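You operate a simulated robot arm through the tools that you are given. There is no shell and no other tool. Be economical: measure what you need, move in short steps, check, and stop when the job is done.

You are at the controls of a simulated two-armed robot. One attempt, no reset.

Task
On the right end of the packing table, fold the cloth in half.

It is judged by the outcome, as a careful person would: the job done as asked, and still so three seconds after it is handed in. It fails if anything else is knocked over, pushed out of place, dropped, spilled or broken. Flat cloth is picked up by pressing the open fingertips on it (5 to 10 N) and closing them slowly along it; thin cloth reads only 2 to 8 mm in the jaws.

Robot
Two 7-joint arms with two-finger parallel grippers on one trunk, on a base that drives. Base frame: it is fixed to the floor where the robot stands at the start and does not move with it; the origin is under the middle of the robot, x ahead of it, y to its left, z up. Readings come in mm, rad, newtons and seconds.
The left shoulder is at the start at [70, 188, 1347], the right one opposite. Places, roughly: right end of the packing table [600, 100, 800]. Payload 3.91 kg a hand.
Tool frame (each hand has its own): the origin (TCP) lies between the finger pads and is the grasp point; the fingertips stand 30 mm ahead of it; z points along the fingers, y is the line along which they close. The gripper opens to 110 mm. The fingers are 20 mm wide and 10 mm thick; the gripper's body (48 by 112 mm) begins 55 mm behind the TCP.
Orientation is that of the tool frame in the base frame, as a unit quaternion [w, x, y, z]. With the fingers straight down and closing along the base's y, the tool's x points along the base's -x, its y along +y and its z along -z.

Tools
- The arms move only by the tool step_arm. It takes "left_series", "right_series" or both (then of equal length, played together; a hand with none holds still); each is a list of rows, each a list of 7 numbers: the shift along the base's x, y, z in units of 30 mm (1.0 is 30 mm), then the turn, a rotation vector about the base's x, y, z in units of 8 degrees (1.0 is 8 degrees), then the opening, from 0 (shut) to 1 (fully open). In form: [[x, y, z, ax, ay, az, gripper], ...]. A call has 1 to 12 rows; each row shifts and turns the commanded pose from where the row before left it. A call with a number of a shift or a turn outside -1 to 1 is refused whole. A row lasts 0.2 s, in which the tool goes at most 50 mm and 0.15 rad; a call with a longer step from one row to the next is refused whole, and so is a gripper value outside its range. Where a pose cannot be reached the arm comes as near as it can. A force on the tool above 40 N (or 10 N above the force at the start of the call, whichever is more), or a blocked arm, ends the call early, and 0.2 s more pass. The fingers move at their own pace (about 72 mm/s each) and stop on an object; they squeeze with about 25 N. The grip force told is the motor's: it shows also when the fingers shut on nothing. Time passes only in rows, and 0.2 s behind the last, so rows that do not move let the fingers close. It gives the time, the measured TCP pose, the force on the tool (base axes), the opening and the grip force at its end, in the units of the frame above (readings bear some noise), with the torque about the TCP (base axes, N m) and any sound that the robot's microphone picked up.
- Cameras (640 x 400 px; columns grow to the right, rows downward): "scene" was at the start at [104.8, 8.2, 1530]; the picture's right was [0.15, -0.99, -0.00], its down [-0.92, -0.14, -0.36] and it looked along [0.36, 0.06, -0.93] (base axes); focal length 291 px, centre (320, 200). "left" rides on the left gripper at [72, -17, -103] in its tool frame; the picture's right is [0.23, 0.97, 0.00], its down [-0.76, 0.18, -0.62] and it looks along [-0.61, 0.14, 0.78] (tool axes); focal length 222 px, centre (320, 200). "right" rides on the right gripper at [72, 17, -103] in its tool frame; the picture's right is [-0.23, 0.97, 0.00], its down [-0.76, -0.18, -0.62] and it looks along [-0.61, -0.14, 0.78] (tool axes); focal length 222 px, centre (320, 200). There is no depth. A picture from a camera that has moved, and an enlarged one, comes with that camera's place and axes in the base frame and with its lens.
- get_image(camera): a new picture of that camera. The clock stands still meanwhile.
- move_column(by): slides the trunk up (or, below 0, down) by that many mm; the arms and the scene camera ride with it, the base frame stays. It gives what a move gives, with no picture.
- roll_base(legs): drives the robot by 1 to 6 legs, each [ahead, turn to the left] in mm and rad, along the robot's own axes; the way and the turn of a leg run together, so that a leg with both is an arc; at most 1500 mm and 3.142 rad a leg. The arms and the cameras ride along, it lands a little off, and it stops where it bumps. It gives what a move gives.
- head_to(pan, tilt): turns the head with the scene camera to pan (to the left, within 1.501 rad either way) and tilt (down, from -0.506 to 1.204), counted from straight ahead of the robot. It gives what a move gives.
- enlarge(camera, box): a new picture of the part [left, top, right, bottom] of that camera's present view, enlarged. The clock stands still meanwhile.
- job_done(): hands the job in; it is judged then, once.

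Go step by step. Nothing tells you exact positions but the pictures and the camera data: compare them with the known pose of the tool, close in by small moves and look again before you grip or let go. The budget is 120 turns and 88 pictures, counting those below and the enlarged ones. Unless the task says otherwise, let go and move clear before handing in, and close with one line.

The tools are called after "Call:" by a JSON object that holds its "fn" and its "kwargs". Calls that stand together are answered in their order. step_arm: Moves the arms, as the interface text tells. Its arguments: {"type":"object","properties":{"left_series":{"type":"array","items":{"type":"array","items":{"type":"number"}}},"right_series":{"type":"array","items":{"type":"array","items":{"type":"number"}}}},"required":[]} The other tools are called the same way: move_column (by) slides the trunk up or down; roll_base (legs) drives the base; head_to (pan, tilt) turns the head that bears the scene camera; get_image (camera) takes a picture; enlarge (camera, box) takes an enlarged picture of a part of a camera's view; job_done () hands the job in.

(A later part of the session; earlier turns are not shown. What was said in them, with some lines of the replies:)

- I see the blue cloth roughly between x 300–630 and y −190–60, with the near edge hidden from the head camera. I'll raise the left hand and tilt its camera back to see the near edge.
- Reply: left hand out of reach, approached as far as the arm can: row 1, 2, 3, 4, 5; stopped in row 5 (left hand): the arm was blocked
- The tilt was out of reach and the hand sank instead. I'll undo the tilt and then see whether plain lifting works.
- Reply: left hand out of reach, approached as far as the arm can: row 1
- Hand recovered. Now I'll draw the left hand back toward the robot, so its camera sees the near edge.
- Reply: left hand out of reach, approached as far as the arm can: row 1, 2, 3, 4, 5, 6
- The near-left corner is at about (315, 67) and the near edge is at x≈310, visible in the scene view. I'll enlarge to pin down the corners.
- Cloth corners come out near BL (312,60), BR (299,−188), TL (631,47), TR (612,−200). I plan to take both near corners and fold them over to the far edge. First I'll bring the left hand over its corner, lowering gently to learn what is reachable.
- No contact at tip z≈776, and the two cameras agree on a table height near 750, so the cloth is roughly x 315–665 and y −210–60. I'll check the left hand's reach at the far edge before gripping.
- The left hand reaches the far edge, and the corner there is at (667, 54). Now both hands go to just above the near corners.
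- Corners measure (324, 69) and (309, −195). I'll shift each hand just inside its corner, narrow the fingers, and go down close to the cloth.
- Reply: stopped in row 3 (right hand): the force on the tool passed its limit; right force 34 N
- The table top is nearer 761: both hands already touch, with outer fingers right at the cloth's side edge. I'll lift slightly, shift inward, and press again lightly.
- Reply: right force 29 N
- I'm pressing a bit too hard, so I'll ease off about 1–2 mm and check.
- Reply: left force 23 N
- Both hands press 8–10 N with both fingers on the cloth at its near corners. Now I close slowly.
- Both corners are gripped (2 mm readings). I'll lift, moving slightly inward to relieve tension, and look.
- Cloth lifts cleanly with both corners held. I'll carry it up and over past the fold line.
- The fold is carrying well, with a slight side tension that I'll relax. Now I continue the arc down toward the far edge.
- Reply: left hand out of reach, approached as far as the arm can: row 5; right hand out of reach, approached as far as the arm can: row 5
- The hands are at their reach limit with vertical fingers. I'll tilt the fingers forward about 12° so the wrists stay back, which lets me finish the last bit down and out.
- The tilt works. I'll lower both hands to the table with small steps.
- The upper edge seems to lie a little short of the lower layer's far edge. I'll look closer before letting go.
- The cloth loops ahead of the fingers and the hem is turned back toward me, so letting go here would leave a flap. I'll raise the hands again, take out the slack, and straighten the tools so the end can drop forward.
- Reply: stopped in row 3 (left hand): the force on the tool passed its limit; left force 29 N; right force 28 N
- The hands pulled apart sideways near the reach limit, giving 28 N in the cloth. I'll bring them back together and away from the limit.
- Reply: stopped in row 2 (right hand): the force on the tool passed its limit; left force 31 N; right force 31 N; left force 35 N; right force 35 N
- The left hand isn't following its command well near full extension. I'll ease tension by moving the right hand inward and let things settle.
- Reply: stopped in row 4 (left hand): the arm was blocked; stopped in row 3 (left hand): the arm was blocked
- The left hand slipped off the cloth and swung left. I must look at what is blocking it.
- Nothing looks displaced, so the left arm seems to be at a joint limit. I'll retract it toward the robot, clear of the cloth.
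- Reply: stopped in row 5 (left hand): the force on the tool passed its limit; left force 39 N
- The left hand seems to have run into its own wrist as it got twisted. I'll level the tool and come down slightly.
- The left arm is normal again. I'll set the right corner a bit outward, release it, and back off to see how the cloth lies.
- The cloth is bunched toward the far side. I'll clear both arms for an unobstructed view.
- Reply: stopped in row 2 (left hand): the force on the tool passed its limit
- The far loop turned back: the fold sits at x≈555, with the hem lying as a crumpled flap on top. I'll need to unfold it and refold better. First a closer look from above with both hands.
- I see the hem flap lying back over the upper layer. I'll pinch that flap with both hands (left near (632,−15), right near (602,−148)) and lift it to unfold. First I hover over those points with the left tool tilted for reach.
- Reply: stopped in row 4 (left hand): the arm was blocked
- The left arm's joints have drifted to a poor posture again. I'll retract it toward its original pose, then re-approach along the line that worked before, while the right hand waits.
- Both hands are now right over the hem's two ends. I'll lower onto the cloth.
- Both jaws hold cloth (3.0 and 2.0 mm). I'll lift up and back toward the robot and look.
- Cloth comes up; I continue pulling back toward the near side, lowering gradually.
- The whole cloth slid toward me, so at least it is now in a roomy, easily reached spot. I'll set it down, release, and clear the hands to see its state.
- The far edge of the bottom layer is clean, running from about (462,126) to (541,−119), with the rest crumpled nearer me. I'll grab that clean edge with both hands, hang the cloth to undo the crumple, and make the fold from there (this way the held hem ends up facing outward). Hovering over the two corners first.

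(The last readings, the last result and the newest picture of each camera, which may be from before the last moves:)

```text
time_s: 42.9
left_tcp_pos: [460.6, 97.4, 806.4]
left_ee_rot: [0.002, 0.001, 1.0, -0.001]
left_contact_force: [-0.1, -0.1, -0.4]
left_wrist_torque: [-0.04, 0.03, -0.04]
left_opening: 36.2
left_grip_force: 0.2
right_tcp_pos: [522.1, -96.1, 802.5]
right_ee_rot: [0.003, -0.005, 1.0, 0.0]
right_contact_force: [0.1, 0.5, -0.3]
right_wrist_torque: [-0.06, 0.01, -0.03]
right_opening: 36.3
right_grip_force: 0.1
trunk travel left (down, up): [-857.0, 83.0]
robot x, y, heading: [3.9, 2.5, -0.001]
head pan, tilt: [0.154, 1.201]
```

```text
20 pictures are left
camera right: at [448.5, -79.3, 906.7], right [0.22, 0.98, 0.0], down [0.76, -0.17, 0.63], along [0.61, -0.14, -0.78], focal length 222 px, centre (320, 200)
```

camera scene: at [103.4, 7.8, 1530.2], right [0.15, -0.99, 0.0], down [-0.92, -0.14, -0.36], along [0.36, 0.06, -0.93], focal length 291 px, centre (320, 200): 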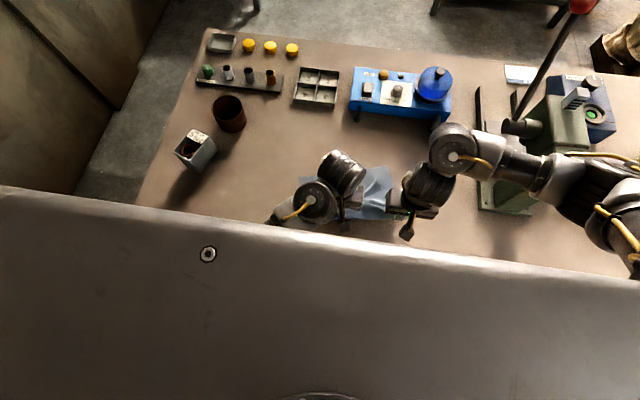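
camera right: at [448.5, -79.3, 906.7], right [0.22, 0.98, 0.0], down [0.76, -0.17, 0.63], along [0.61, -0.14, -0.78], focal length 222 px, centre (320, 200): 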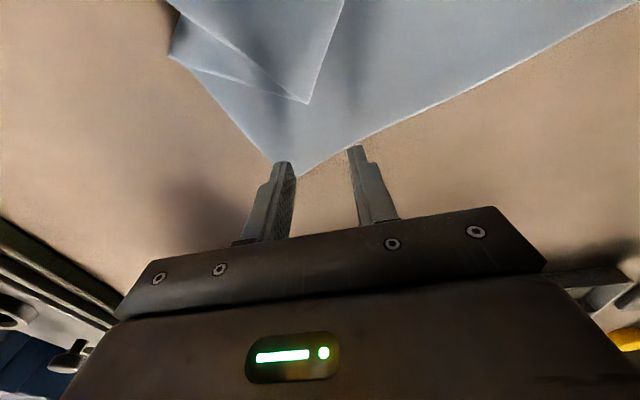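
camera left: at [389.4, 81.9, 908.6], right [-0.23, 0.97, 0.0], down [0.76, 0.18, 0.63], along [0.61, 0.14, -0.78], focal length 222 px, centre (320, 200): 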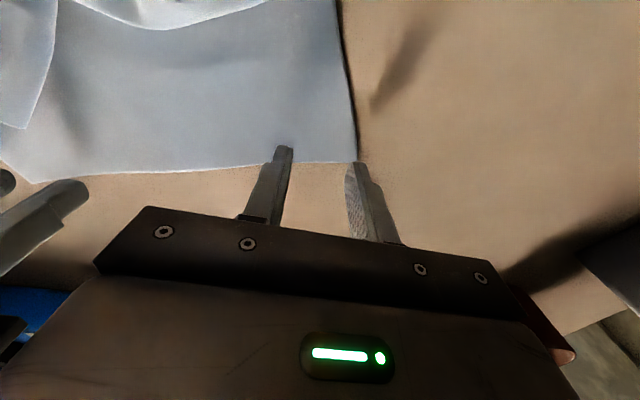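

Alignment is good. I'll press down lightly on both corners.

Call:
{"fn": "step_arm", "kwargs": {"left_series": [[0, 0, -0.25, 0, 0, 0, 0.33], [0, 0, -0.22, 0, 0, 0, 0.33], [0, 0, 0, 0, 0, 0, 0.33]], "right_series": [[-0.17, 0.07, -0.15, 0, 0, 0, 0.33], [0, 0, -0.18, 0, 0, 0, 0.33], [0, 0, 0, 0, 0, 0, 0.33]]}}

```text
time_s: 43.7
left_tcp_pos: [459.3, 96.9, 792.4]
left_ee_rot: [0.002, 0.0, 1.0, 0.0]
left_contact_force: [0.4, 1.3, 0.3]
left_wrist_torque: [-0.02, -0.01, -0.01]
left_opening: 36.5
left_grip_force: 0.1
right_tcp_pos: [516.7, -93.9, 794.7]
right_ee_rot: [0.003, -0.006, 1.0, 0.001]
right_contact_force: [0.3, -0.6, -0.8]
right_wrist_torque: [-0.01, -0.02, 0.03]
right_opening: 36.3
right_grip_force: 0.1
trunk travel left (down, up): [-857.0, 83.0]
robot x, y, heading: [1.7, -1.4, 0.0]
head pan, tilt: [0.154, 1.201]
```

Call:
{"fn": "step_arm", "kwargs": {"left_series": [[0, 0, -0.07, 0, 0, 0, 0.33], [0, 0, 0, 0, 0, 0, 0.33]], "right_series": [[0, 0, -0.12, 0, 0, 0, 0.33], [0, 0, 0, 0, 0, 0, 0.33]]}}

```text
time_s: 44.3
left_tcp_pos: [459.5, 97.1, 790.7]
left_ee_rot: [0.003, 0.001, 1.0, -0.001]
left_contact_force: [0.9, -0.5, 8.5]
left_wrist_torque: [0.08, 0.0, -0.03]
left_opening: 36.4
left_grip_force: 0.1
right_tcp_pos: [515.5, -94.9, 791.9]
right_ee_rot: [0.004, -0.005, 1.0, 0.0]
right_contact_force: [0.8, 0.0, 6.1]
right_wrist_torque: [0.01, -0.02, 0.02]
right_opening: 36.4
right_grip_force: 0.0
trunk travel left (down, up): [-857.0, 83.0]
robot x, y, heading: [0.2, 0.5, 0.002]
head pan, tilt: [0.154, 1.201]
```

Both press 6–8 N. Closing slowly.

Call:
{"fn": "step_arm", "kwargs": {"left_series": [[0, 0, 0, 0, 0, 0, 0.3], [0, 0, 0, 0, 0, 0, 0.27], [0, 0, 0, 0, 0, 0, 0.24], [0, 0, 0, 0, 0, 0, 0.21], [0, 0, 0, 0, 0, 0, 0.18], [0, 0, 0, 0, 0, 0, 0.15], [0, 0, 0, 0, 0, 0, 0.12], [0, 0, 0, 0, 0, 0, 0.09], [0, 0, 0, 0, 0, 0, 0.06], [0, 0, 0, 0, 0, 0, 0.03], [0, 0, 0, 0, 0, 0, 0], [0, 0, 0, 0, 0, 0, 0]], "right_series": [[0, 0, 0, 0, 0, 0, 0.3], [0, 0, 0, 0, 0, 0, 0.27], [0, 0, 0, 0, 0, 0, 0.24], [0, 0, 0, 0, 0, 0, 0.21], [0, 0, 0, 0, 0, 0, 0.18], [0, 0, 0, 0, 0, 0, 0.15], [0, 0, 0, 0, 0, 0, 0.12], [0, 0, 0, 0, 0, 0, 0.09], [0, 0, 0, 0, 0, 0, 0.06], [0, 0, 0, 0, 0, 0, 0.03], [0, 0, 0, 0, 0, 0, 0], [0, 0, 0, 0, 0, 0, 0]]}}

```text
time_s: 46.9
left_tcp_pos: [459.6, 97.9, 790.3]
left_ee_rot: [0.003, 0.001, 1.0, -0.001]
left_contact_force: [2.5, -6.5, 10.5]
left_wrist_torque: [-0.22, -0.05, 0.08]
left_opening: 1.5
left_grip_force: 25.4
right_tcp_pos: [513.3, -94.9, 792.3]
right_ee_rot: [0.005, -0.005, 1.0, 0.0]
right_contact_force: [-2.5, 6.2, 15.1]
right_wrist_torque: [0.29, 0.14, -0.05]
right_opening: 4.1
right_grip_force: 24.6
trunk travel left (down, up): [-857.0, 83.0]
robot x, y, heading: [-0.1, -0.4, 0.0]
head pan, tilt: [0.154, 1.201]
```

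Both jaws hold cloth. Lift and align the edge, moving up and forward.

Call:
{"fn": "step_arm", "kwargs": {"left_series": [[0.2, -0.2, 0.4, 0, 0, 0, 0], [0.4, -0.1, 0.6, 0, 0, 0, 0], [0.5, 0, 0.6, 0, 0, 0, 0], [0.5, 0, 0.6, 0, 0, 0, 0], [0.5, 0, 0.6, 0, 0, 0, 0], [0.5, 0, 0.6, 0, 0, 0, 0], [0.4, 0, 0.6, 0, 0, 0, 0], [0.3, 0, 0.5, 0, 0, 0, 0]], "right_series": [[0, 0, 0.4, 0, 0, 0, 0], [0.1, 0, 0.6, 0, 0, 0, 0], [0.2, 0, 0.6, 0, 0, 0, 0], [0.2, 0, 0.6, 0, 0, 0, 0], [0.2, 0, 0.6, 0, 0, 0, 0], [0.3, 0, 0.6, 0, 0, 0, 0], [0.3, 0, 0.6, 0, 0, 0, 0], [0.2, 0, 0.5, 0, 0, 0, 0]]}}

Call:
{"fn": "get_image", "kwargs": {"camera": "scene"}}

```text
time_s: 48.7
left_tcp_pos: [559.4, 88.1, 925.2]
left_ee_rot: [0.002, 0.0, 1.0, 0.001]
left_contact_force: [-0.5, 0.1, 0.3]
left_wrist_torque: [0.01, 0.01, 0.01]
left_opening: 1.6
left_grip_force: 24.8
right_tcp_pos: [561.5, -94.8, 925.8]
right_ee_rot: [0.003, -0.004, 1.0, -0.002]
right_contact_force: [-0.7, -0.4, -0.9]
right_wrist_torque: [-0.01, 0.01, 0.0]
right_opening: 1.8
right_grip_force: 25.4
trunk travel left (down, up): [-857.0, 83.0]
robot x, y, heading: [-1.8, -0.5, -0.003]
head pan, tilt: [0.154, 1.201]
```

```text
19 pictures are left
camera scene: at [105.0, 8.4, 1530.0], right [0.15, -0.99, 0.0], down [-0.92, -0.14, -0.36], along [0.36, 0.06, -0.93], focal length 291 px, centre (320, 200)
```

scene: 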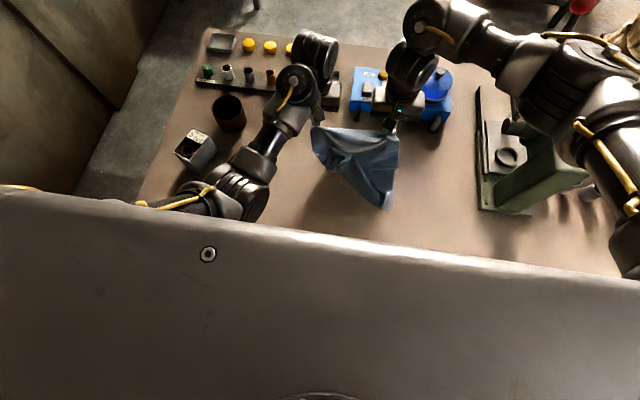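

Both hands hold the edge and the cloth hangs from it. I'll raise the trunk to hang it higher.

Call:
{"fn": "move_column", "kwargs": {"by": 82}}

Call:
{"fn": "step_arm", "kwargs": {"left_series": [[0, 0, 0.7, 0, 0, 0, 0], [0, 0, 0.7, 0, 0, 0, 0], [0, 0, 0.6, 0, 0, 0, 0], [0, 0, 0, 0, 0, 0, 0]], "right_series": [[0, 0, 0.7, 0, 0, 0, 0], [0, 0, 0.7, 0, 0, 0, 0], [0, 0, 0.6, 0, 0, 0, 0], [0, 0, 0, 0, 0, 0, 0]]}}

Call:
{"fn": "enlarge", "kwargs": {"camera": "scene", "box": [270, 90, 450, 230]}}

```text
time_s: 49.9
left_tcp_pos: [559.0, 87.7, 1008.0]
left_ee_rot: [0.001, 0.0, 1.0, 0.0]
left_contact_force: [-0.8, 0.7, 1.0]
left_wrist_torque: [0.0, 0.02, -0.01]
left_opening: 1.8
left_grip_force: 25.3
right_tcp_pos: [561.0, -95.1, 1007.2]
right_ee_rot: [0.004, -0.004, 1.0, 0.0]
right_contact_force: [-0.1, 0.5, 0.2]
right_wrist_torque: [0.0, -0.01, 0.01]
right_opening: 1.7
right_grip_force: 25.0
trunk travel left (down, up): [-939.0, 1.0]
robot x, y, heading: [-1.7, 1.4, -0.0]
head pan, tilt: [0.154, 1.201]
```

```text
time_s: 50.4
left_tcp_pos: [560.0, 87.3, 1026.8]
left_ee_rot: [0.007, -0.003, 1.0, -0.002]
left_contact_force: [1.0, -3.1, -0.7]
left_wrist_torque: [0.49, -0.01, 0.38]
left_opening: 1.6
left_grip_force: 24.5
left hand out of reach, approached as far as the arm can: row 2
right_tcp_pos: [560.1, -94.8, 1026.9]
right_ee_rot: [0.004, -0.005, 1.0, 0.0]
right_contact_force: [-0.7, 0.6, 0.0]
right_wrist_torque: [-0.02, -0.02, 0.01]
right_opening: 1.4
right_grip_force: 25.1
trunk travel left (down, up): [-939.0, 1.0]
robot x, y, heading: [1.8, 0.0, -0.002]
head pan, tilt: [0.154, 1.201]
stopped in row 2 (left hand): the force on the tool passed its limit (the readings are from after the stop); the commanded pose is now the measured one
```

```text
2.86 times, centred on (360, 160) of scene
camera zoom: at [103.9, 8.5, 1612.0], right [0.15, -0.99, 0.0], down [-0.92, -0.14, -0.36], along [0.36, 0.06, -0.93], focal length 831 px, centre (206, 314)
```

zoom: 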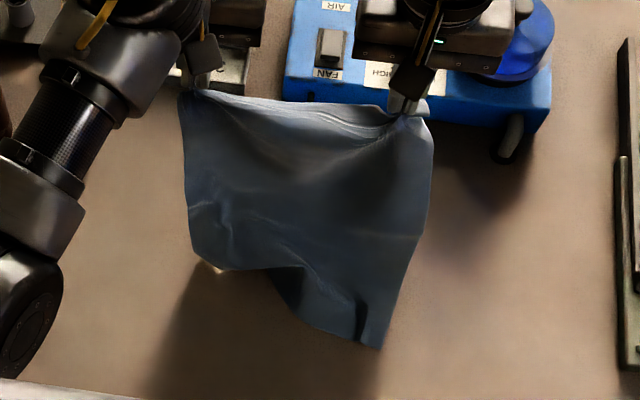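

Excellent: the cloth now hangs almost fully open. Further out I can lift higher, so I'll move forward and up until its lower hem nearly leaves the table.

Call:
{"fn": "step_arm", "kwargs": {"left_series": [[0.7, 0, -0.1, 0, 0, 0, 0], [0.6, 0, 0.2, 0, 0, 0, 0], [0.4, 0, 0.6, 0, 0, 0, 0], [0.3, 0, 0.6, 0, 0, 0, 0], [0, 0, 0.6, 0, 0, 0, 0], [0, 0, 0.6, 0, 0, 0, 0]], "right_series": [[0.7, 0, -0.1, 0, 0, 0, 0], [0.6, 0, 0.2, 0, 0, 0, 0], [0.4, 0, 0.6, 0, 0, 0, 0], [0.3, 0, 0.6, 0, 0, 0, 0], [0, 0, 0.6, 0, 0, 0, 0], [0, 0, 0.6, 0, 0, 0, 0]]}}

Call:
{"fn": "enlarge", "kwargs": {"camera": "scene", "box": [270, 60, 450, 230]}}

```text
time_s: 51.4
left_tcp_pos: [623.6, 87.9, 1068.3]
left_ee_rot: [0.01, -0.005, 1.0, -0.002]
left_contact_force: [0.4, -11.0, -6.4]
left_wrist_torque: [1.32, -0.43, 0.89]
left_opening: 1.9
left_grip_force: 24.6
right_tcp_pos: [621.2, -93.3, 1070.0]
right_ee_rot: [0.004, -0.006, 1.0, 0.0]
right_contact_force: [0.5, -0.1, 0.1]
right_wrist_torque: [-0.03, -0.02, 0.01]
right_opening: 1.4
right_grip_force: 24.8
trunk travel left (down, up): [-939.0, 1.0]
robot x, y, heading: [1.1, 0.5, -0.001]
head pan, tilt: [0.154, 1.201]
stopped in row 5 (left hand): the force on the tool passed its limit (the readings are from after the stop); the commanded pose is now the measured one
```

```text
2.35 times, centred on (360, 145) of scene
camera zoom: at [105.4, 8.6, 1611.9], right [0.15, -0.99, 0.0], down [-0.92, -0.14, -0.36], along [0.36, 0.06, -0.93], focal length 684 px, centre (226, 329)
```

zoom: 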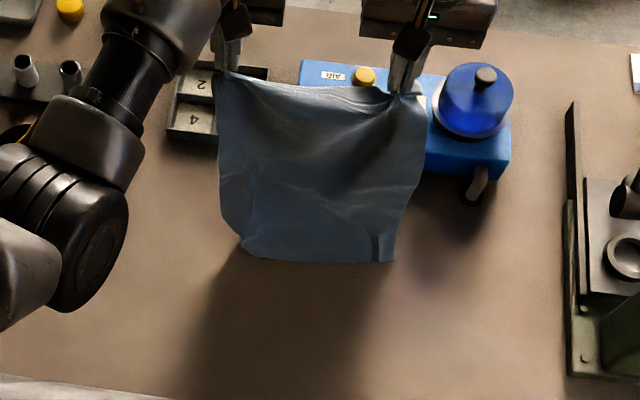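

The cloth hangs cleanly with its lower hem at x≈565 near the table. Now I bring the held edge back toward me while lowering, laying the lower half on the table.

Call:
{"fn": "step_arm", "kwargs": {"left_series": [[0, 0, -0.6, 0, 0, 0, 0], [-0.5, 0, -0.6, 0, 0, 0, 0], [-0.8, 0, -0.6, 0, 0, 0, 0], [-0.9, 0, -0.6, 0, 0, 0, 0], [-0.9, 0, -0.6, 0, 0, 0, 0], [-0.9, 0, -0.6, 0, 0, 0, 0], [-0.9, 0, -0.6, 0, 0, 0, 0]], "right_series": [[0, 0, -0.6, 0, 0, 0, 0], [-0.5, 0, -0.6, 0, 0, 0, 0], [-0.8, 0, -0.6, 0, 0, 0, 0], [-0.9, 0, -0.6, 0, 0, 0, 0], [-0.9, 0, -0.6, 0, 0, 0, 0], [-0.9, 0, -0.6, 0, 0, 0, 0], [-0.9, 0, -0.6, 0, 0, 0, 0]]}}

Call:
{"fn": "get_image", "kwargs": {"camera": "scene"}}

Call:
{"fn": "get_image", "kwargs": {"camera": "left"}}

```text
time_s: 53.0
left_tcp_pos: [475.4, 87.3, 944.4]
left_ee_rot: [0.012, -0.005, 1.0, -0.002]
left_contact_force: [0.1, 0.3, 0.5]
left_wrist_torque: [-0.01, 0.05, -0.03]
left_opening: 1.9
left_grip_force: 25.3
right_tcp_pos: [473.2, -93.4, 943.1]
right_ee_rot: [0.004, -0.005, 1.0, 0.001]
right_contact_force: [1.0, 0.1, -1.0]
right_wrist_torque: [0.01, -0.04, 0.01]
right_opening: 1.9
right_grip_force: 25.3
trunk travel left (down, up): [-939.0, 1.0]
robot x, y, heading: [2.4, 0.7, -0.001]
head pan, tilt: [0.154, 1.201]
```

```text
16 pictures are left
camera scene: at [103.1, 8.4, 1612.3], right [0.15, -0.99, 0.0], down [-0.92, -0.14, -0.36], along [0.36, 0.06, -0.93], focal length 291 px, centre (320, 200)
```

scene: 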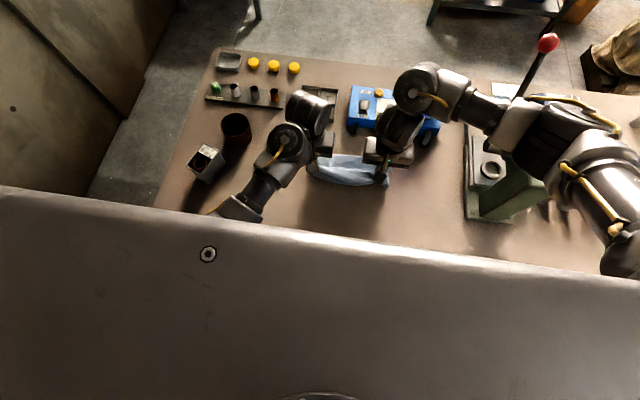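

```text
15 pictures are left
camera left: at [400.8, 70.9, 1045.6], right [-0.24, 0.97, -0.01], down [0.74, 0.19, 0.64], along [0.62, 0.14, -0.77], focal length 222 px, centre (320, 200)
```

left: 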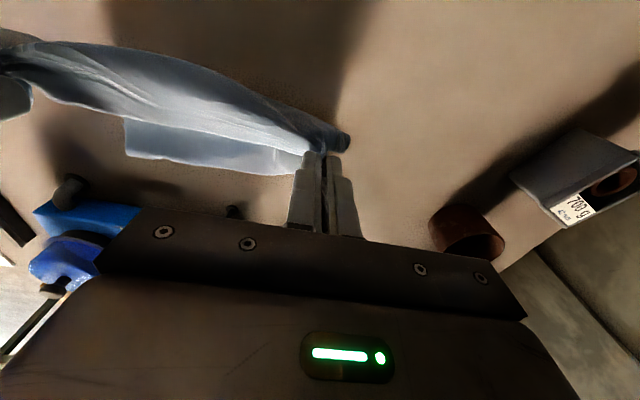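

The lower half is down, with its hem facing away at about (598,85)–(622,−171). The held edge needs to shift about 45 mm to the right to line up, so I do that while finishing the back stroke.

Call:
{"fn": "step_arm", "kwargs": {"left_series": [[-0.4, -0.45, -0.1, 0, 0, 0, 0], [-0.4, -0.45, -0.1, 0, 0, 0, 0], [-0.4, -0.45, -0.1, 0, 0, 0, 0], [-0.4, -0.45, -0.1, 0, 0, 0, 0]], "right_series": [[-0.25, -0.5, -0.1, 0, 0, 0, 0], [-0.25, -0.5, -0.1, 0, 0, 0, 0], [-0.25, -0.5, -0.1, 0, 0, 0, 0], [-0.25, -0.5, -0.1, 0, 0, 0, 0]]}}

Call:
{"fn": "get_image", "kwargs": {"camera": "left"}}

Call:
{"fn": "get_image", "kwargs": {"camera": "right"}}

```text
time_s: 54.0
left_tcp_pos: [425.8, 30.7, 931.0]
left_ee_rot: [0.011, -0.005, 1.0, 0.0]
left_contact_force: [0.7, -0.4, 0.6]
left_wrist_torque: [-0.02, -0.06, 0.0]
left_opening: 1.8
left_grip_force: 25.0
right_tcp_pos: [441.8, -154.5, 932.2]
right_ee_rot: [0.004, -0.006, 1.0, 0.001]
right_contact_force: [0.1, 0.8, 0.0]
right_wrist_torque: [-0.01, -0.03, 0.03]
right_opening: 1.9
right_grip_force: 24.6
trunk travel left (down, up): [-939.0, 1.0]
robot x, y, heading: [-1.4, 1.0, 0.002]
head pan, tilt: [0.154, 1.201]
```

```text
14 pictures are left
camera left: at [352.5, 14.8, 1032.7], right [-0.24, 0.97, -0.01], down [0.75, 0.19, 0.64], along [0.62, 0.14, -0.77], focal length 222 px, centre (320, 200)
```

left: 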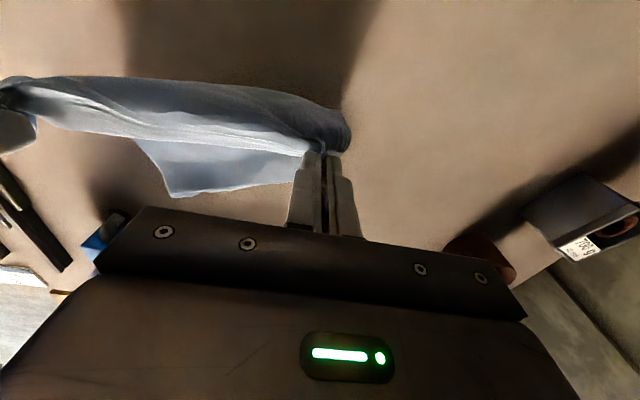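

```text
13 pictures are left
camera right: at [368.6, -139.5, 1034.9], right [0.22, 0.98, 0.0], down [0.76, -0.17, 0.63], along [0.62, -0.13, -0.78], focal length 222 px, centre (320, 200)
```

right: 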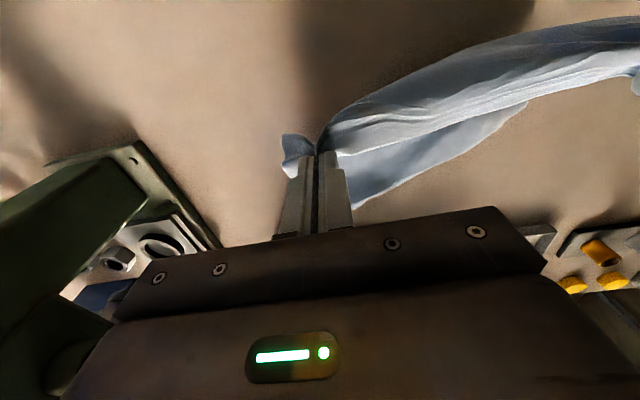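

The lower hem now lies rotated, running from about (621,−161) to (515,78). I'll match it: bring the hands over the matching fold line, then start forward along the hem's normal.

Call:
{"fn": "step_arm", "kwargs": {"left_series": [[-0.45, -0.57, -0.45, 0, 0, 0, 0], [-0.45, -0.57, -0.45, 0, 0, 0, 0], [-0.45, -0.57, -0.45, 0, 0, 0, 0], [0.65, 0.295, 0, 0, 0, 0, 0], [0.65, 0.295, 0, 0, 0, 0, 0], [0.65, 0.295, -0.3, 0, 0, 0, 0], [0.65, 0.295, -0.4, 0, 0, 0, 0]], "right_series": [[0.15, -0.34, -0.45, 0, 0, 0, 0], [0.15, -0.34, -0.45, 0, 0, 0, 0], [0.15, -0.34, -0.45, 0, 0, 0, 0], [0.67, 0.27, 0, 0, 0, 0, 0], [0.67, 0.27, 0, 0, 0, 0, 0], [0.67, 0.27, -0.3, 0, 0, 0, 0], [0.67, 0.27, -0.4, 0, 0, 0, 0]]}}

Call:
{"fn": "get_image", "kwargs": {"camera": "left"}}

Call:
{"fn": "get_image", "kwargs": {"camera": "right"}}

```text
time_s: 55.6
left_tcp_pos: [463.1, 23.9, 863.2]
left_ee_rot: [0.008, -0.005, 1.0, 0.004]
left_contact_force: [1.8, -0.8, -0.7]
left_wrist_torque: [-0.02, 0.01, 0.03]
left_opening: 1.8
left_grip_force: 24.7
right_tcp_pos: [538.5, -149.8, 868.6]
right_ee_rot: [0.004, -0.007, 1.0, 0.001]
right_contact_force: [-0.2, 1.2, -0.6]
right_wrist_torque: [0.03, 0.0, -0.01]
right_opening: 1.7
right_grip_force: 24.8
trunk travel left (down, up): [-939.0, 1.0]
robot x, y, heading: [3.8, -2.8, -0.003]
head pan, tilt: [0.154, 1.201]
```

```text
12 pictures are left
camera left: at [389.4, 7.3, 965.0], right [-0.24, 0.97, 0.0], down [0.75, 0.18, 0.64], along [0.62, 0.15, -0.77], focal length 222 px, centre (320, 200)
```

left: 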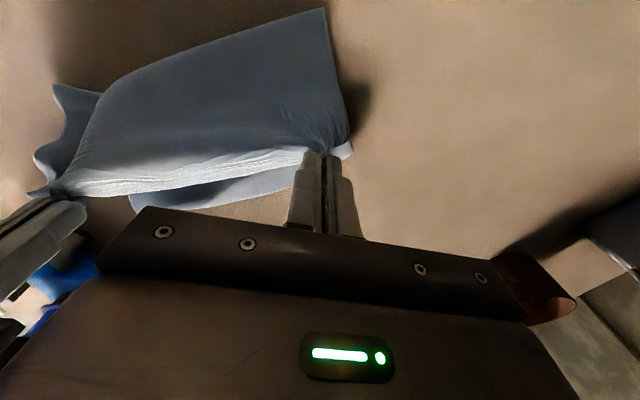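

```text
11 pictures are left
camera right: at [464.2, -134.4, 972.3], right [0.22, 0.98, 0.0], down [0.76, -0.17, 0.63], along [0.61, -0.13, -0.78], focal length 222 px, centre (320, 200)
```

right: 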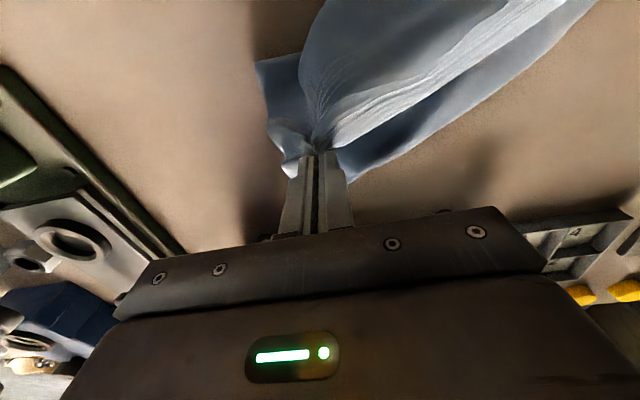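

Nearly there; the hem and held edge line up. I'll move the hands forward to above the hem, then lower everything with the trunk.

Call:
{"fn": "step_arm", "kwargs": {"left_series": [[0.45, -0.03, -0.1, 0, 0, 0, 0], [0.45, -0.03, -0.1, 0, 0, 0, 0], [0.4, -0.03, 0, 0, 0, 0, 0]], "right_series": [[0.6, 0.06, -0.2, 0, 0, 0, 0], [0.6, 0.06, -0.2, 0, 0, 0, 0], [0.53, 0.05, 0, 0, 0, 0, 0]]}}

Call:
{"fn": "move_column", "kwargs": {"by": -42}}

Call:
{"fn": "get_image", "kwargs": {"camera": "left"}}

Call:
{"fn": "get_image", "kwargs": {"camera": "right"}}

```text
time_s: 56.4
left_tcp_pos: [507.6, 40.2, 855.9]
left_ee_rot: [0.012, -0.011, 1.0, 0.014]
left_contact_force: [3.4, -9.1, -0.2]
left_wrist_torque: [-0.22, -0.11, 0.08]
left_opening: 1.7
left_grip_force: 25.3
right_tcp_pos: [588.9, -144.4, 858.4]
right_ee_rot: [0.003, -0.008, 1.0, 0.001]
right_contact_force: [-3.7, 8.3, -1.2]
right_wrist_torque: [0.3, 0.11, -0.06]
right_opening: 2.6
right_grip_force: 25.1
trunk travel left (down, up): [-939.0, 1.0]
robot x, y, heading: [-1.4, 0.6, -0.001]
head pan, tilt: [0.154, 1.201]
```

```text
time_s: 57.3
left_tcp_pos: [509.6, 39.4, 815.6]
left_ee_rot: [0.014, -0.012, 1.0, 0.014]
left_contact_force: [2.2, -8.8, -1.6]
left_wrist_torque: [-0.25, -0.11, 0.08]
left_opening: 1.6
left_grip_force: 24.7
right_tcp_pos: [589.6, -146.3, 816.0]
right_ee_rot: [0.004, -0.006, 1.0, 0.001]
right_contact_force: [-2.9, 8.2, 0.3]
right_wrist_torque: [0.29, 0.1, -0.11]
right_opening: 1.9
right_grip_force: 25.0
trunk travel left (down, up): [-897.0, 43.0]
robot x, y, heading: [-1.3, -3.7, 0.002]
head pan, tilt: [0.154, 1.201]
```

```text
10 pictures are left
camera left: at [434.9, 18.4, 916.0], right [-0.25, 0.97, 0.02], down [0.74, 0.18, 0.65], along [0.62, 0.18, -0.76], focal length 222 px, centre (320, 200)
```

left: 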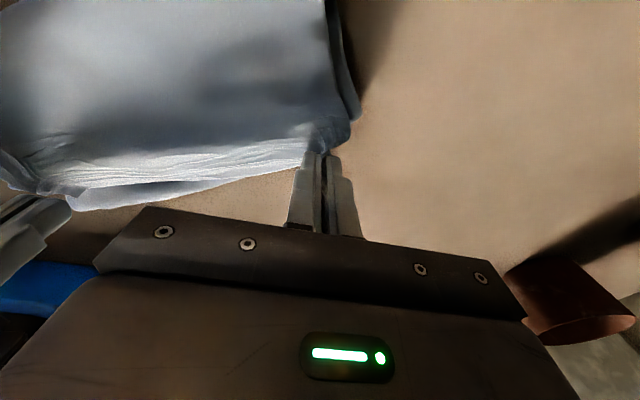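

```text
9 pictures are left
camera right: at [514.8, -130.6, 919.8], right [0.22, 0.98, 0.0], down [0.76, -0.17, 0.63], along [0.61, -0.13, -0.78], focal length 222 px, centre (320, 200)
```

right: 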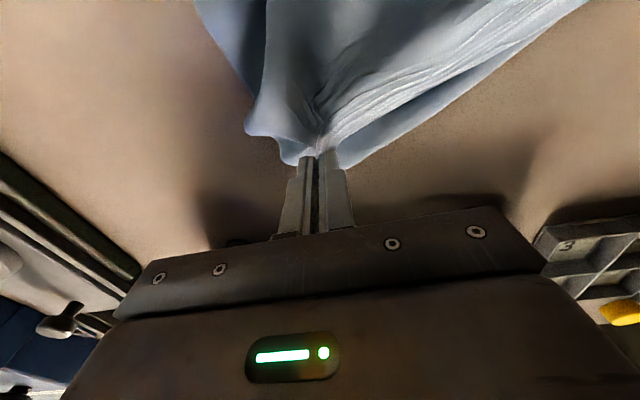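

The held edge sits almost on the lower hem; the left hand is about 15 mm too far out and left. I'll correct it, then lower the rest.

Call:
{"fn": "step_arm", "kwargs": {"left_series": [[-0.27, -0.25, 0, 0, 0, 0, 0], [-0.27, -0.25, 0, 0, 0, 0, 0], [0, 0, 0, 0, 0, 0, 0]], "right_series": [[0.1, 0.1, 0, 0, 0, 0, 0], [0, 0, 0, 0, 0, 0, 0], [0, 0, 0, 0, 0, 0, 0]]}}

Call:
{"fn": "move_column", "kwargs": {"by": -20}}

```text
time_s: 58.3
left_tcp_pos: [515.6, 31.5, 828.3]
left_ee_rot: [0.03, -0.017, 0.999, 0.017]
left_contact_force: [0.4, -1.2, -0.7]
left_wrist_torque: [-0.04, -0.03, 0.01]
left_opening: 1.6
left_grip_force: 24.9
right_tcp_pos: [593.0, -143.8, 816.7]
right_ee_rot: [0.003, -0.007, 1.0, 0.0]
right_contact_force: [-0.3, 1.7, 0.2]
right_wrist_torque: [0.02, 0.02, -0.01]
right_opening: 1.5
right_grip_force: 24.9
trunk travel left (down, up): [-897.0, 43.0]
robot x, y, heading: [-0.9, 1.7, 0.0]
head pan, tilt: [0.154, 1.201]
stopped in row 3 (left hand): the arm was blocked; the commanded pose is now the measured one
```

```text
time_s: 59.0
left_tcp_pos: [513.0, 30.3, 808.8]
left_ee_rot: [0.03, -0.016, 0.999, 0.017]
left_contact_force: [0.8, -0.8, 0.0]
left_wrist_torque: [0.01, -0.04, 0.01]
left_opening: 1.7
left_grip_force: 24.8
right_tcp_pos: [591.7, -144.1, 797.4]
right_ee_rot: [0.005, -0.006, 1.0, 0.0]
right_contact_force: [-1.2, 1.1, 2.5]
right_wrist_torque: [0.04, 0.05, 0.01]
right_opening: 1.8
right_grip_force: 25.0
trunk travel left (down, up): [-877.0, 63.0]
robot x, y, heading: [-1.8, 1.2, 0.002]
head pan, tilt: [0.154, 1.201]
```

The right corner is on the table. I'll release and lift the right hand away, and gently ease the left hand back and down.

Call:
{"fn": "step_arm", "kwargs": {"right_series": [[0, 0, -0.05, 0, 0, 0, 0.1], [0, 0, 0, 0, 0, 0, 0.25], [0, 0, 0, 0, 0, 0, 0.35], [0, 0, 0.6, 0, 0, 0, 0.35], [0, 0, 0.8, 0, 0, 0, 0.35], [0, 0, 0.8, 0, 0, 0, 0.35]], "left_series": [[0, 0, 0, 0, 0, 0, 0], [0, 0, 0, 0, 0, 0, 0], [0, 0, 0, 0, 0, 0, 0], [-0.2, 0, -0.1, 0, 0, 0, 0], [-0.2, 0, -0.1, 0, 0, 0, 0], [-0.2, 0, -0.1, 0, 0, 0, 0]]}}

```text
time_s: 60.4
left_tcp_pos: [498.5, 32.2, 801.2]
left_ee_rot: [0.031, -0.017, 0.999, 0.017]
left_contact_force: [0.0, 0.1, 1.0]
left_wrist_torque: [0.0, 0.03, 0.03]
left_opening: 1.6
left_grip_force: 24.5
right_tcp_pos: [592.0, -143.2, 862.0]
right_ee_rot: [0.004, -0.005, 1.0, 0.0]
right_contact_force: [0.7, -0.4, 0.3]
right_wrist_torque: [0.01, -0.01, -0.01]
right_opening: 38.4
right_grip_force: 0.0
trunk travel left (down, up): [-877.0, 63.0]
robot x, y, heading: [-1.1, 1.5, 0.003]
head pan, tilt: [0.154, 1.201]
```

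Call:
{"fn": "step_arm", "kwargs": {"left_series": [[-0.1, 0, -0.1, 0, 0, 0, 0], [0, 0, -0.08, 0, 0, 0, 0]], "right_series": [[0, -0.8, 0.2, 0, 0, 0, 0.35], [-0.3, -0.8, 0, 0, 0, 0, 0.35]]}}

Call:
{"fn": "get_image", "kwargs": {"camera": "left"}}

```text
time_s: 61.0
left_tcp_pos: [494.5, 31.2, 795.7]
left_ee_rot: [0.032, -0.016, 0.999, 0.019]
left_contact_force: [0.6, -0.9, 1.9]
left_wrist_torque: [-0.01, -0.06, 0.0]
left_opening: 1.8
left_grip_force: 25.1
right_tcp_pos: [582.7, -193.9, 867.4]
right_ee_rot: [0.004, -0.005, 1.0, 0.0]
right_contact_force: [0.0, 0.3, -0.1]
right_wrist_torque: [0.03, -0.04, 0.02]
right_opening: 38.5
right_grip_force: 0.1
trunk travel left (down, up): [-877.0, 63.0]
robot x, y, heading: [1.4, -1.9, -0.004]
head pan, tilt: [0.154, 1.201]
```

```text
8 pictures are left
camera left: at [417.2, 9.4, 892.0], right [-0.26, 0.97, 0.02], down [0.71, 0.18, 0.68], along [0.65, 0.19, -0.74], focal length 222 px, centre (320, 200)
```

left: 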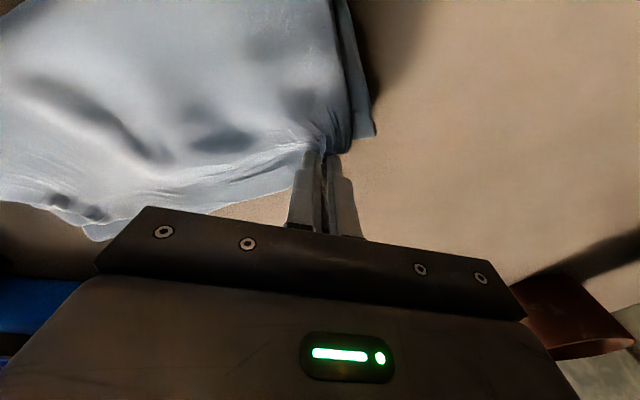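

The layers align closely; opening the fingers while touching will spread the bunched corner outward. Release left, then lift straight up and clear.

Call:
{"fn": "step_arm", "kwargs": {"left_series": [[0, 0, -0.08, 0, 0, 0, 0], [0, 0, 0, 0, 0, 0, 0.1], [0, 0, 0, 0, 0, 0, 0.2], [0, 0, 0, 0, 0, 0, 0.3], [0, 0, 0, 0, 0, 0, 0.4], [0, 0, 0.6, 0, 0, 0, 0.4], [0, 0, 0.8, 0, 0, 0, 0.4], [0, 0.5, 0.2, -0.2, 0, -0.2, 0.4], [0, 1, 0, 0, 0, 0, 0.4], [0, 1, 0, 0, 0, 0, 0.4], [0, 0.8, 0, 0, 0, 0, 0.4]], "right_series": [[0, 0, 0, 0, 0, 0, 0.35], [0, 0, 0, 0, 0, 0, 0.35], [0, 0, 0, 0, 0, 0, 0.35], [0, 0, 0, 0, 0, 0, 0.35], [0, 0, 0, 0, 0, 0, 0.35], [-0.7, -0.6, 0, 0, 0, 0, 0.35], [-0.7, -0.6, 0, 0, 0, 0, 0.35], [-0.7, -0.6, 0, 0, 0, 0, 0.35], [-0.7, -0.6, 0, 0, 0, 0, 0.35], [-0.7, 0, 0, 0, 0, 0, 0.35], [-0.7, 0, 0, 0, 0, 0, 0.35]]}}

Call:
{"fn": "enlarge", "kwargs": {"camera": "scene", "box": [270, 110, 450, 250]}}

```text
time_s: 62.0
left_tcp_pos: [494.6, 34.8, 794.9]
left_ee_rot: [0.034, -0.018, 0.999, 0.018]
left_contact_force: [-6.5, 4.4, 27.5]
left_wrist_torque: [-0.68, 0.31, -0.2]
left_opening: 41.7
left_grip_force: 0.1
right_tcp_pos: [582.7, -192.3, 868.1]
right_ee_rot: [0.005, -0.006, 1.0, 0.0]
right_contact_force: [-0.1, 0.9, -0.7]
right_wrist_torque: [-0.01, 0.01, 0.01]
right_opening: 38.3
right_grip_force: 0.1
trunk travel left (down, up): [-877.0, 63.0]
robot x, y, heading: [0.3, 2.0, 0.002]
head pan, tilt: [0.154, 1.201]
stopped in row 5 (left hand): the force on the tool passed its limit (the readings are from after the stop); the commanded pose is now the measured one
```

```text
2.86 times, centred on (360, 180) of scene
camera zoom: at [101.9, 8.5, 1550.1], right [0.15, -0.99, 0.0], down [-0.92, -0.14, -0.36], along [0.36, 0.06, -0.93], focal length 831 px, centre (206, 257)
```

zoom: 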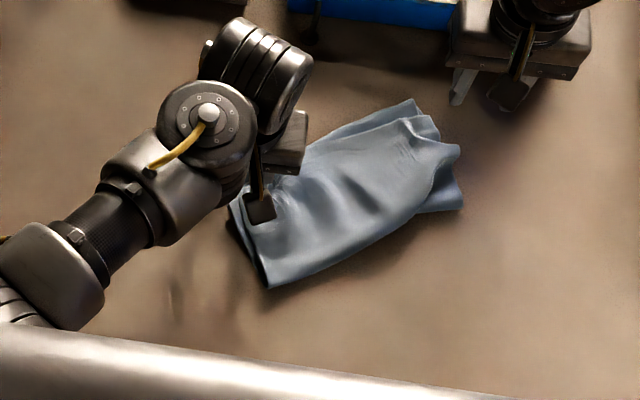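

Released with good folding; now lift the left hand straight up and clear both arms.

Call:
{"fn": "step_arm", "kwargs": {"left_series": [[0, 0, 0.5, 0, 0, 0, 0.4], [0, 0, 0.7, 0, 0, 0, 0.4], [0, 0, 0.6, 0, 0, 0, 0.4], [-0.2, 0.7, 0, -0.2, 0, -0.2, 0.4], [-0.3, 1, 0, 0, 0, 0, 0.4], [-0.3, 1, -0.2, 0, 0, 0, 0.4], [-0.3, 0.8, -0.2, 0, 0, 0, 0.4]], "right_series": [[-0.7, -0.6, 0, 0, 0, 0, 0.35], [-0.7, -0.6, 0, 0, 0, 0, 0.35], [-0.7, -0.6, 0, 0, 0, 0, 0.35], [-0.7, -0.3, 0, 0, 0, 0, 0.35], [-0.7, 0, 0, 0, 0, 0, 0.35], [0, 0, 0, 0, 0, 0, 0.35], [0, 0, 0, 0, 0, 0, 0.35]]}}

Call:
{"fn": "enlarge", "kwargs": {"camera": "scene", "box": [290, 120, 430, 220]}}

```text
time_s: 63.6
left_tcp_pos: [462.1, 139.7, 833.4]
left_ee_rot: [0.033, -0.003, 0.999, 0.004]
left_contact_force: [0.3, 0.1, -0.2]
left_wrist_torque: [-0.01, 0.01, 0.02]
left_opening: 43.9
left_grip_force: 0.2
right_tcp_pos: [478.9, -255.4, 867.9]
right_ee_rot: [0.005, -0.007, 1.0, 0.0]
right_contact_force: [-0.3, 0.8, 0.4]
right_wrist_torque: [0.06, 0.0, 0.01]
right_opening: 38.6
right_grip_force: 0.1
trunk travel left (down, up): [-877.0, 63.0]
robot x, y, heading: [1.6, -2.2, -0.0]
head pan, tilt: [0.154, 1.201]
```

```text
4.00 times, centred on (360, 170) of scene
camera zoom: at [104.2, 9.1, 1550.1], right [0.15, -0.99, 0.0], down [-0.92, -0.14, -0.36], along [0.36, 0.06, -0.93], focal length 1164 px, centre (160, 320)
```

zoom: 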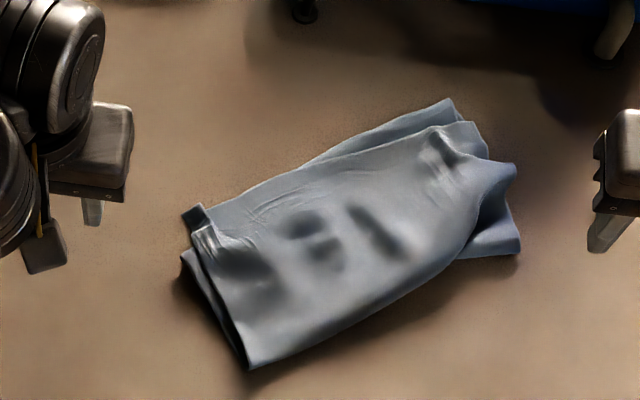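

The cloth is folded with layers nearly matching. I'll zoom on the right end, where the layers differ most.

Call:
{"fn": "enlarge", "kwargs": {"camera": "scene", "box": [370, 135, 426, 195]}}

```text
6.67 times, centred on (398, 165) of scene
camera zoom: at [104.2, 9.1, 1550.1], right [0.15, -0.99, 0.0], down [-0.92, -0.14, -0.36], along [0.36, 0.06, -0.93], focal length 1939 px, centre (-200, 433)
```

zoom: 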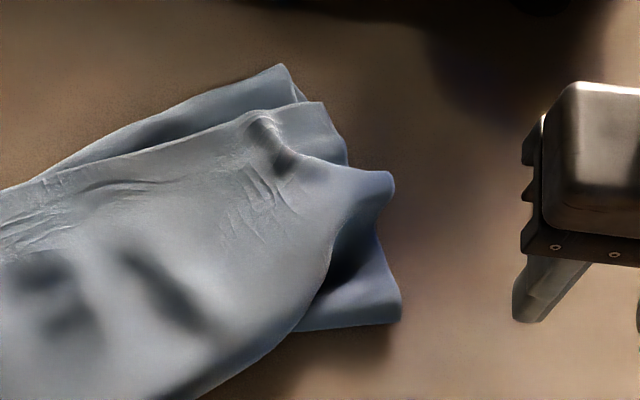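

A leftover pinch bunch at about (586,−130) keeps the right end drawn in. I'll press nearly closed fingertips there lightly and open them to spread it, as worked on the left.

Call:
{"fn": "step_arm", "kwargs": {"right_series": [[0.71, 0.82, 0, 0, 0, 0, 0.1], [0.71, 0.82, 0, 0, 0, 0, 0.1], [0.71, 0.82, -0.3, 0, 0, 0, 0.1], [0.71, 0.82, -0.5, 0, 0, 0, 0.1], [0.71, 0.82, -0.6, 0, 0, 0, 0.1], [0, 0, -0.6, 0, 0, 0, 0.1], [0, 0, -0.3, 0, 0, 0, 0.1], [0, 0, 0, 0, 0, 0, 0.1]]}}

```text
time_s: 65.4
left_tcp_pos: [461.5, 139.2, 833.4]
left_ee_rot: [0.031, -0.005, 0.999, 0.005]
left_contact_force: [-1.2, -0.1, -0.8]
left_wrist_torque: [0.0, 0.02, -0.02]
left_opening: 44.0
left_grip_force: 0.0
right_tcp_pos: [584.4, -132.4, 798.3]
right_ee_rot: [0.004, -0.006, 1.0, 0.001]
right_contact_force: [-0.5, 0.2, -0.6]
right_wrist_torque: [-0.01, -0.02, 0.01]
right_opening: 11.2
right_grip_force: 0.1
trunk travel left (down, up): [-877.0, 63.0]
robot x, y, heading: [-0.9, -1.4, 0.001]
head pan, tilt: [0.154, 1.201]
```

Call:
{"fn": "step_arm", "kwargs": {"right_series": [[0, 0, -0.14, 0, 0, 0, 0.1], [0, 0, -0.05, 0, 0, 0, 0.1], [0, 0, 0, 0, 0, 0, 0.1]]}}

```text
time_s: 66.2
left_tcp_pos: [461.6, 138.7, 834.0]
left_ee_rot: [0.032, -0.005, 0.999, 0.004]
left_contact_force: [0.0, 0.0, 0.4]
left_wrist_torque: [0.02, 0.01, 0.03]
left_opening: 44.1
left_grip_force: 0.0
right_tcp_pos: [585.5, -130.5, 792.6]
right_ee_rot: [0.004, -0.006, 1.0, 0.0]
right_contact_force: [-0.2, -1.7, 5.9]
right_wrist_torque: [-0.06, 0.0, -0.02]
right_opening: 10.9
right_grip_force: 0.1
trunk travel left (down, up): [-877.0, 63.0]
robot x, y, heading: [0.2, -1.2, -0.002]
head pan, tilt: [0.154, 1.201]
```

About 6 N of contact. Opening slowly to spread, then lifting straight up and clearing.

Call:
{"fn": "step_arm", "kwargs": {"right_series": [[0, 0, 0, 0, 0, 0, 0.18], [0, 0, 0, 0, 0, 0, 0.26], [0, 0, 0, 0, 0, 0, 0.34], [0, 0, 0, 0, 0, 0, 0.42], [0, 0, 0, 0, 0, 0, 0.5], [0, 0, 0.5, 0, 0, 0, 0.5], [0, 0, 0.8, 0, 0, 0, 0.5], [0, 0, 0.6, 0, 0, 0, 0.5], [-0.7, -0.8, 0, 0, 0, 0, 0.5], [-0.7, -0.8, 0, 0, 0, 0, 0.5], [-0.7, -0.8, 0, 0, 0, 0, 0.5], [-0.7, -0.8, 0, 0, 0, 0, 0.5]]}}

Call:
{"fn": "enlarge", "kwargs": {"camera": "scene", "box": [290, 120, 430, 220]}}

```text
time_s: 68.8
left_tcp_pos: [461.3, 137.7, 834.5]
left_ee_rot: [0.032, -0.003, 0.999, 0.005]
left_contact_force: [-0.4, -0.4, 0.1]
left_wrist_torque: [0.03, 0.0, 0.0]
left_opening: 44.1
left_grip_force: 0.1
right_tcp_pos: [499.1, -228.8, 848.5]
right_ee_rot: [0.005, -0.006, 1.0, 0.001]
right_contact_force: [-0.2, -0.7, 0.8]
right_wrist_torque: [0.03, -0.03, 0.01]
right_opening: 54.9
right_grip_force: 0.1
trunk travel left (down, up): [-877.0, 63.0]
robot x, y, heading: [-0.8, -1.7, 0.0]
head pan, tilt: [0.154, 1.201]
```

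```text
4.00 times, centred on (360, 170) of scene
camera zoom: at [103.6, 5.9, 1550.1], right [0.15, -0.99, 0.0], down [-0.92, -0.14, -0.36], along [0.36, 0.06, -0.93], focal length 1164 px, centre (160, 320)
```

zoom: 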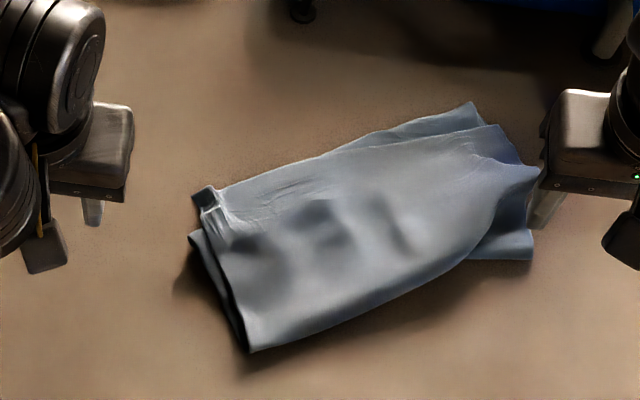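

Better. The upper layer is still a bit drawn in near the right end of the fold; one more gentle press-and-spread there.

Call:
{"fn": "step_arm", "kwargs": {"right_series": [[0.1, 0.85, 0, 0, 0, 0, 0.1], [0.1, 0.85, 0, 0, 0, 0, 0.1], [0.1, 0.85, -0.2, 0, 0, 0, 0.1], [0, 0.75, -0.4, 0, 0, 0, 0.1], [0, 0, -0.5, 0, 0, 0, 0.1], [0, 0, -0.5, 0, 0, 0, 0.1], [0, 0, -0.2, 0, 0, 0, 0.1], [0, 0, -0.05, 0, 0, 0, 0.1], [0, 0, 0, 0, 0, 0, 0.1]]}}

```text
time_s: 70.8
left_tcp_pos: [462.5, 138.7, 833.7]
left_ee_rot: [0.031, -0.005, 0.999, 0.004]
left_contact_force: [0.4, 0.0, -0.2]
left_wrist_torque: [-0.01, 0.02, 0.02]
left_opening: 43.9
left_grip_force: 0.0
right_tcp_pos: [509.3, -128.9, 793.4]
right_ee_rot: [0.003, -0.006, 1.0, -0.001]
right_contact_force: [-0.2, 0.7, -0.6]
right_wrist_torque: [0.02, 0.01, 0.01]
right_opening: 11.0
right_grip_force: 0.1
trunk travel left (down, up): [-877.0, 63.0]
robot x, y, heading: [1.8, -1.2, -0.005]
head pan, tilt: [0.154, 1.201]
```

Call:
{"fn": "step_arm", "kwargs": {"right_series": [[0, 0, -0.05, 0, 0, 0, 0.1], [0, 0, 0, 0, 0, 0, 0.1], [0.06, -0.12, 0, 0, 0, 0, 0.15], [0.06, -0.12, 0, 0, 0, 0, 0.2], [0.06, -0.12, 0, 0, 0, 0, 0.25], [0.06, -0.12, 0, 0, 0, 0, 0.3], [0, 0, 0.5, 0, 0, 0, 0.3], [0, 0, 0.8, 0, 0, 0, 0.3], [0, 0, 0.6, 0, 0, 0, 0.3], [-0.3, -0.9, 0, 0, 0, 0, 0.3], [-0.3, -0.9, 0, 0, 0, 0, 0.3], [-0.3, -0.9, 0, 0, 0, 0, 0.3]]}}

Call:
{"fn": "enlarge", "kwargs": {"camera": "scene", "box": [290, 120, 430, 220]}}

```text
time_s: 73.4
left_tcp_pos: [461.1, 138.4, 834.0]
left_ee_rot: [0.031, -0.004, 1.0, 0.005]
left_contact_force: [-0.1, 0.2, 0.0]
left_wrist_torque: [-0.01, 0.01, 0.01]
left_opening: 44.1
left_grip_force: 0.1
right_tcp_pos: [491.9, -223.3, 849.6]
right_ee_rot: [0.005, -0.006, 1.0, 0.001]
right_contact_force: [0.4, -0.4, 0.7]
right_wrist_torque: [-0.03, -0.03, 0.03]
right_opening: 33.0
right_grip_force: 0.1
trunk travel left (down, up): [-877.0, 63.0]
robot x, y, heading: [-2.3, 1.6, 0.002]
head pan, tilt: [0.154, 1.201]
```

```text
4.00 times, centred on (360, 170) of scene
camera zoom: at [104.5, 7.1, 1550.1], right [0.15, -0.99, 0.0], down [-0.92, -0.14, -0.36], along [0.36, 0.06, -0.93], focal length 1164 px, centre (160, 320)
```

zoom: 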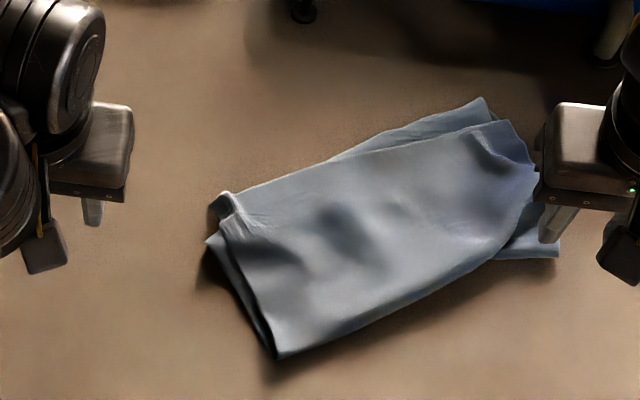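

The cloth is folded in half with its edges closely matched. One last check of the whole scene before handing in.

Call:
{"fn": "step_arm", "kwargs": {"right_series": [[-0.3, -0.8, 0.2, 0, 0, 0, 0.3], [-0.3, -0.8, 0, 0, 0, 0, 0.3]]}}

Call:
{"fn": "get_image", "kwargs": {"camera": "scene"}}

```text
time_s: 74.0
left_tcp_pos: [461.1, 137.6, 834.6]
left_ee_rot: [0.031, -0.004, 0.999, 0.005]
left_contact_force: [-0.2, -1.0, -0.7]
left_wrist_torque: [0.01, -0.02, 0.02]
left_opening: 44.0
left_grip_force: 0.1
right_tcp_pos: [472.4, -274.0, 854.7]
right_ee_rot: [0.005, -0.006, 1.0, 0.0]
right_contact_force: [-0.6, 0.4, 0.2]
right_wrist_torque: [0.03, -0.02, 0.02]
right_opening: 33.3
right_grip_force: 0.1
trunk travel left (down, up): [-877.0, 63.0]
robot x, y, heading: [4.8, -0.1, -0.001]
head pan, tilt: [0.154, 1.201]
```

```text
2 pictures are left
camera scene: at [104.0, 6.4, 1550.1], right [0.15, -0.99, 0.0], down [-0.92, -0.14, -0.36], along [0.36, 0.06, -0.93], focal length 291 px, centre (320, 200)
```

scene: 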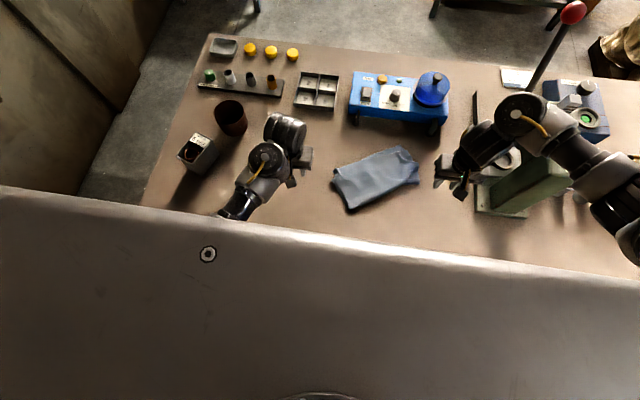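

Everything else on the table is where it was, the cloth lies folded in half, and both hands are clear, so I'm handing in.

Call:
{"fn": "job_done", "kwargs": {}}

```text
The job is handed in.
```

The cloth is folded in half at the right end of the packing table, with small mismatches between the layers (about 20 mm at the right end). It lies turned roughly 25–30 degrees and somewhat closer to the robot than it started. Nothing else on the table appears moved, and both hands are clear.
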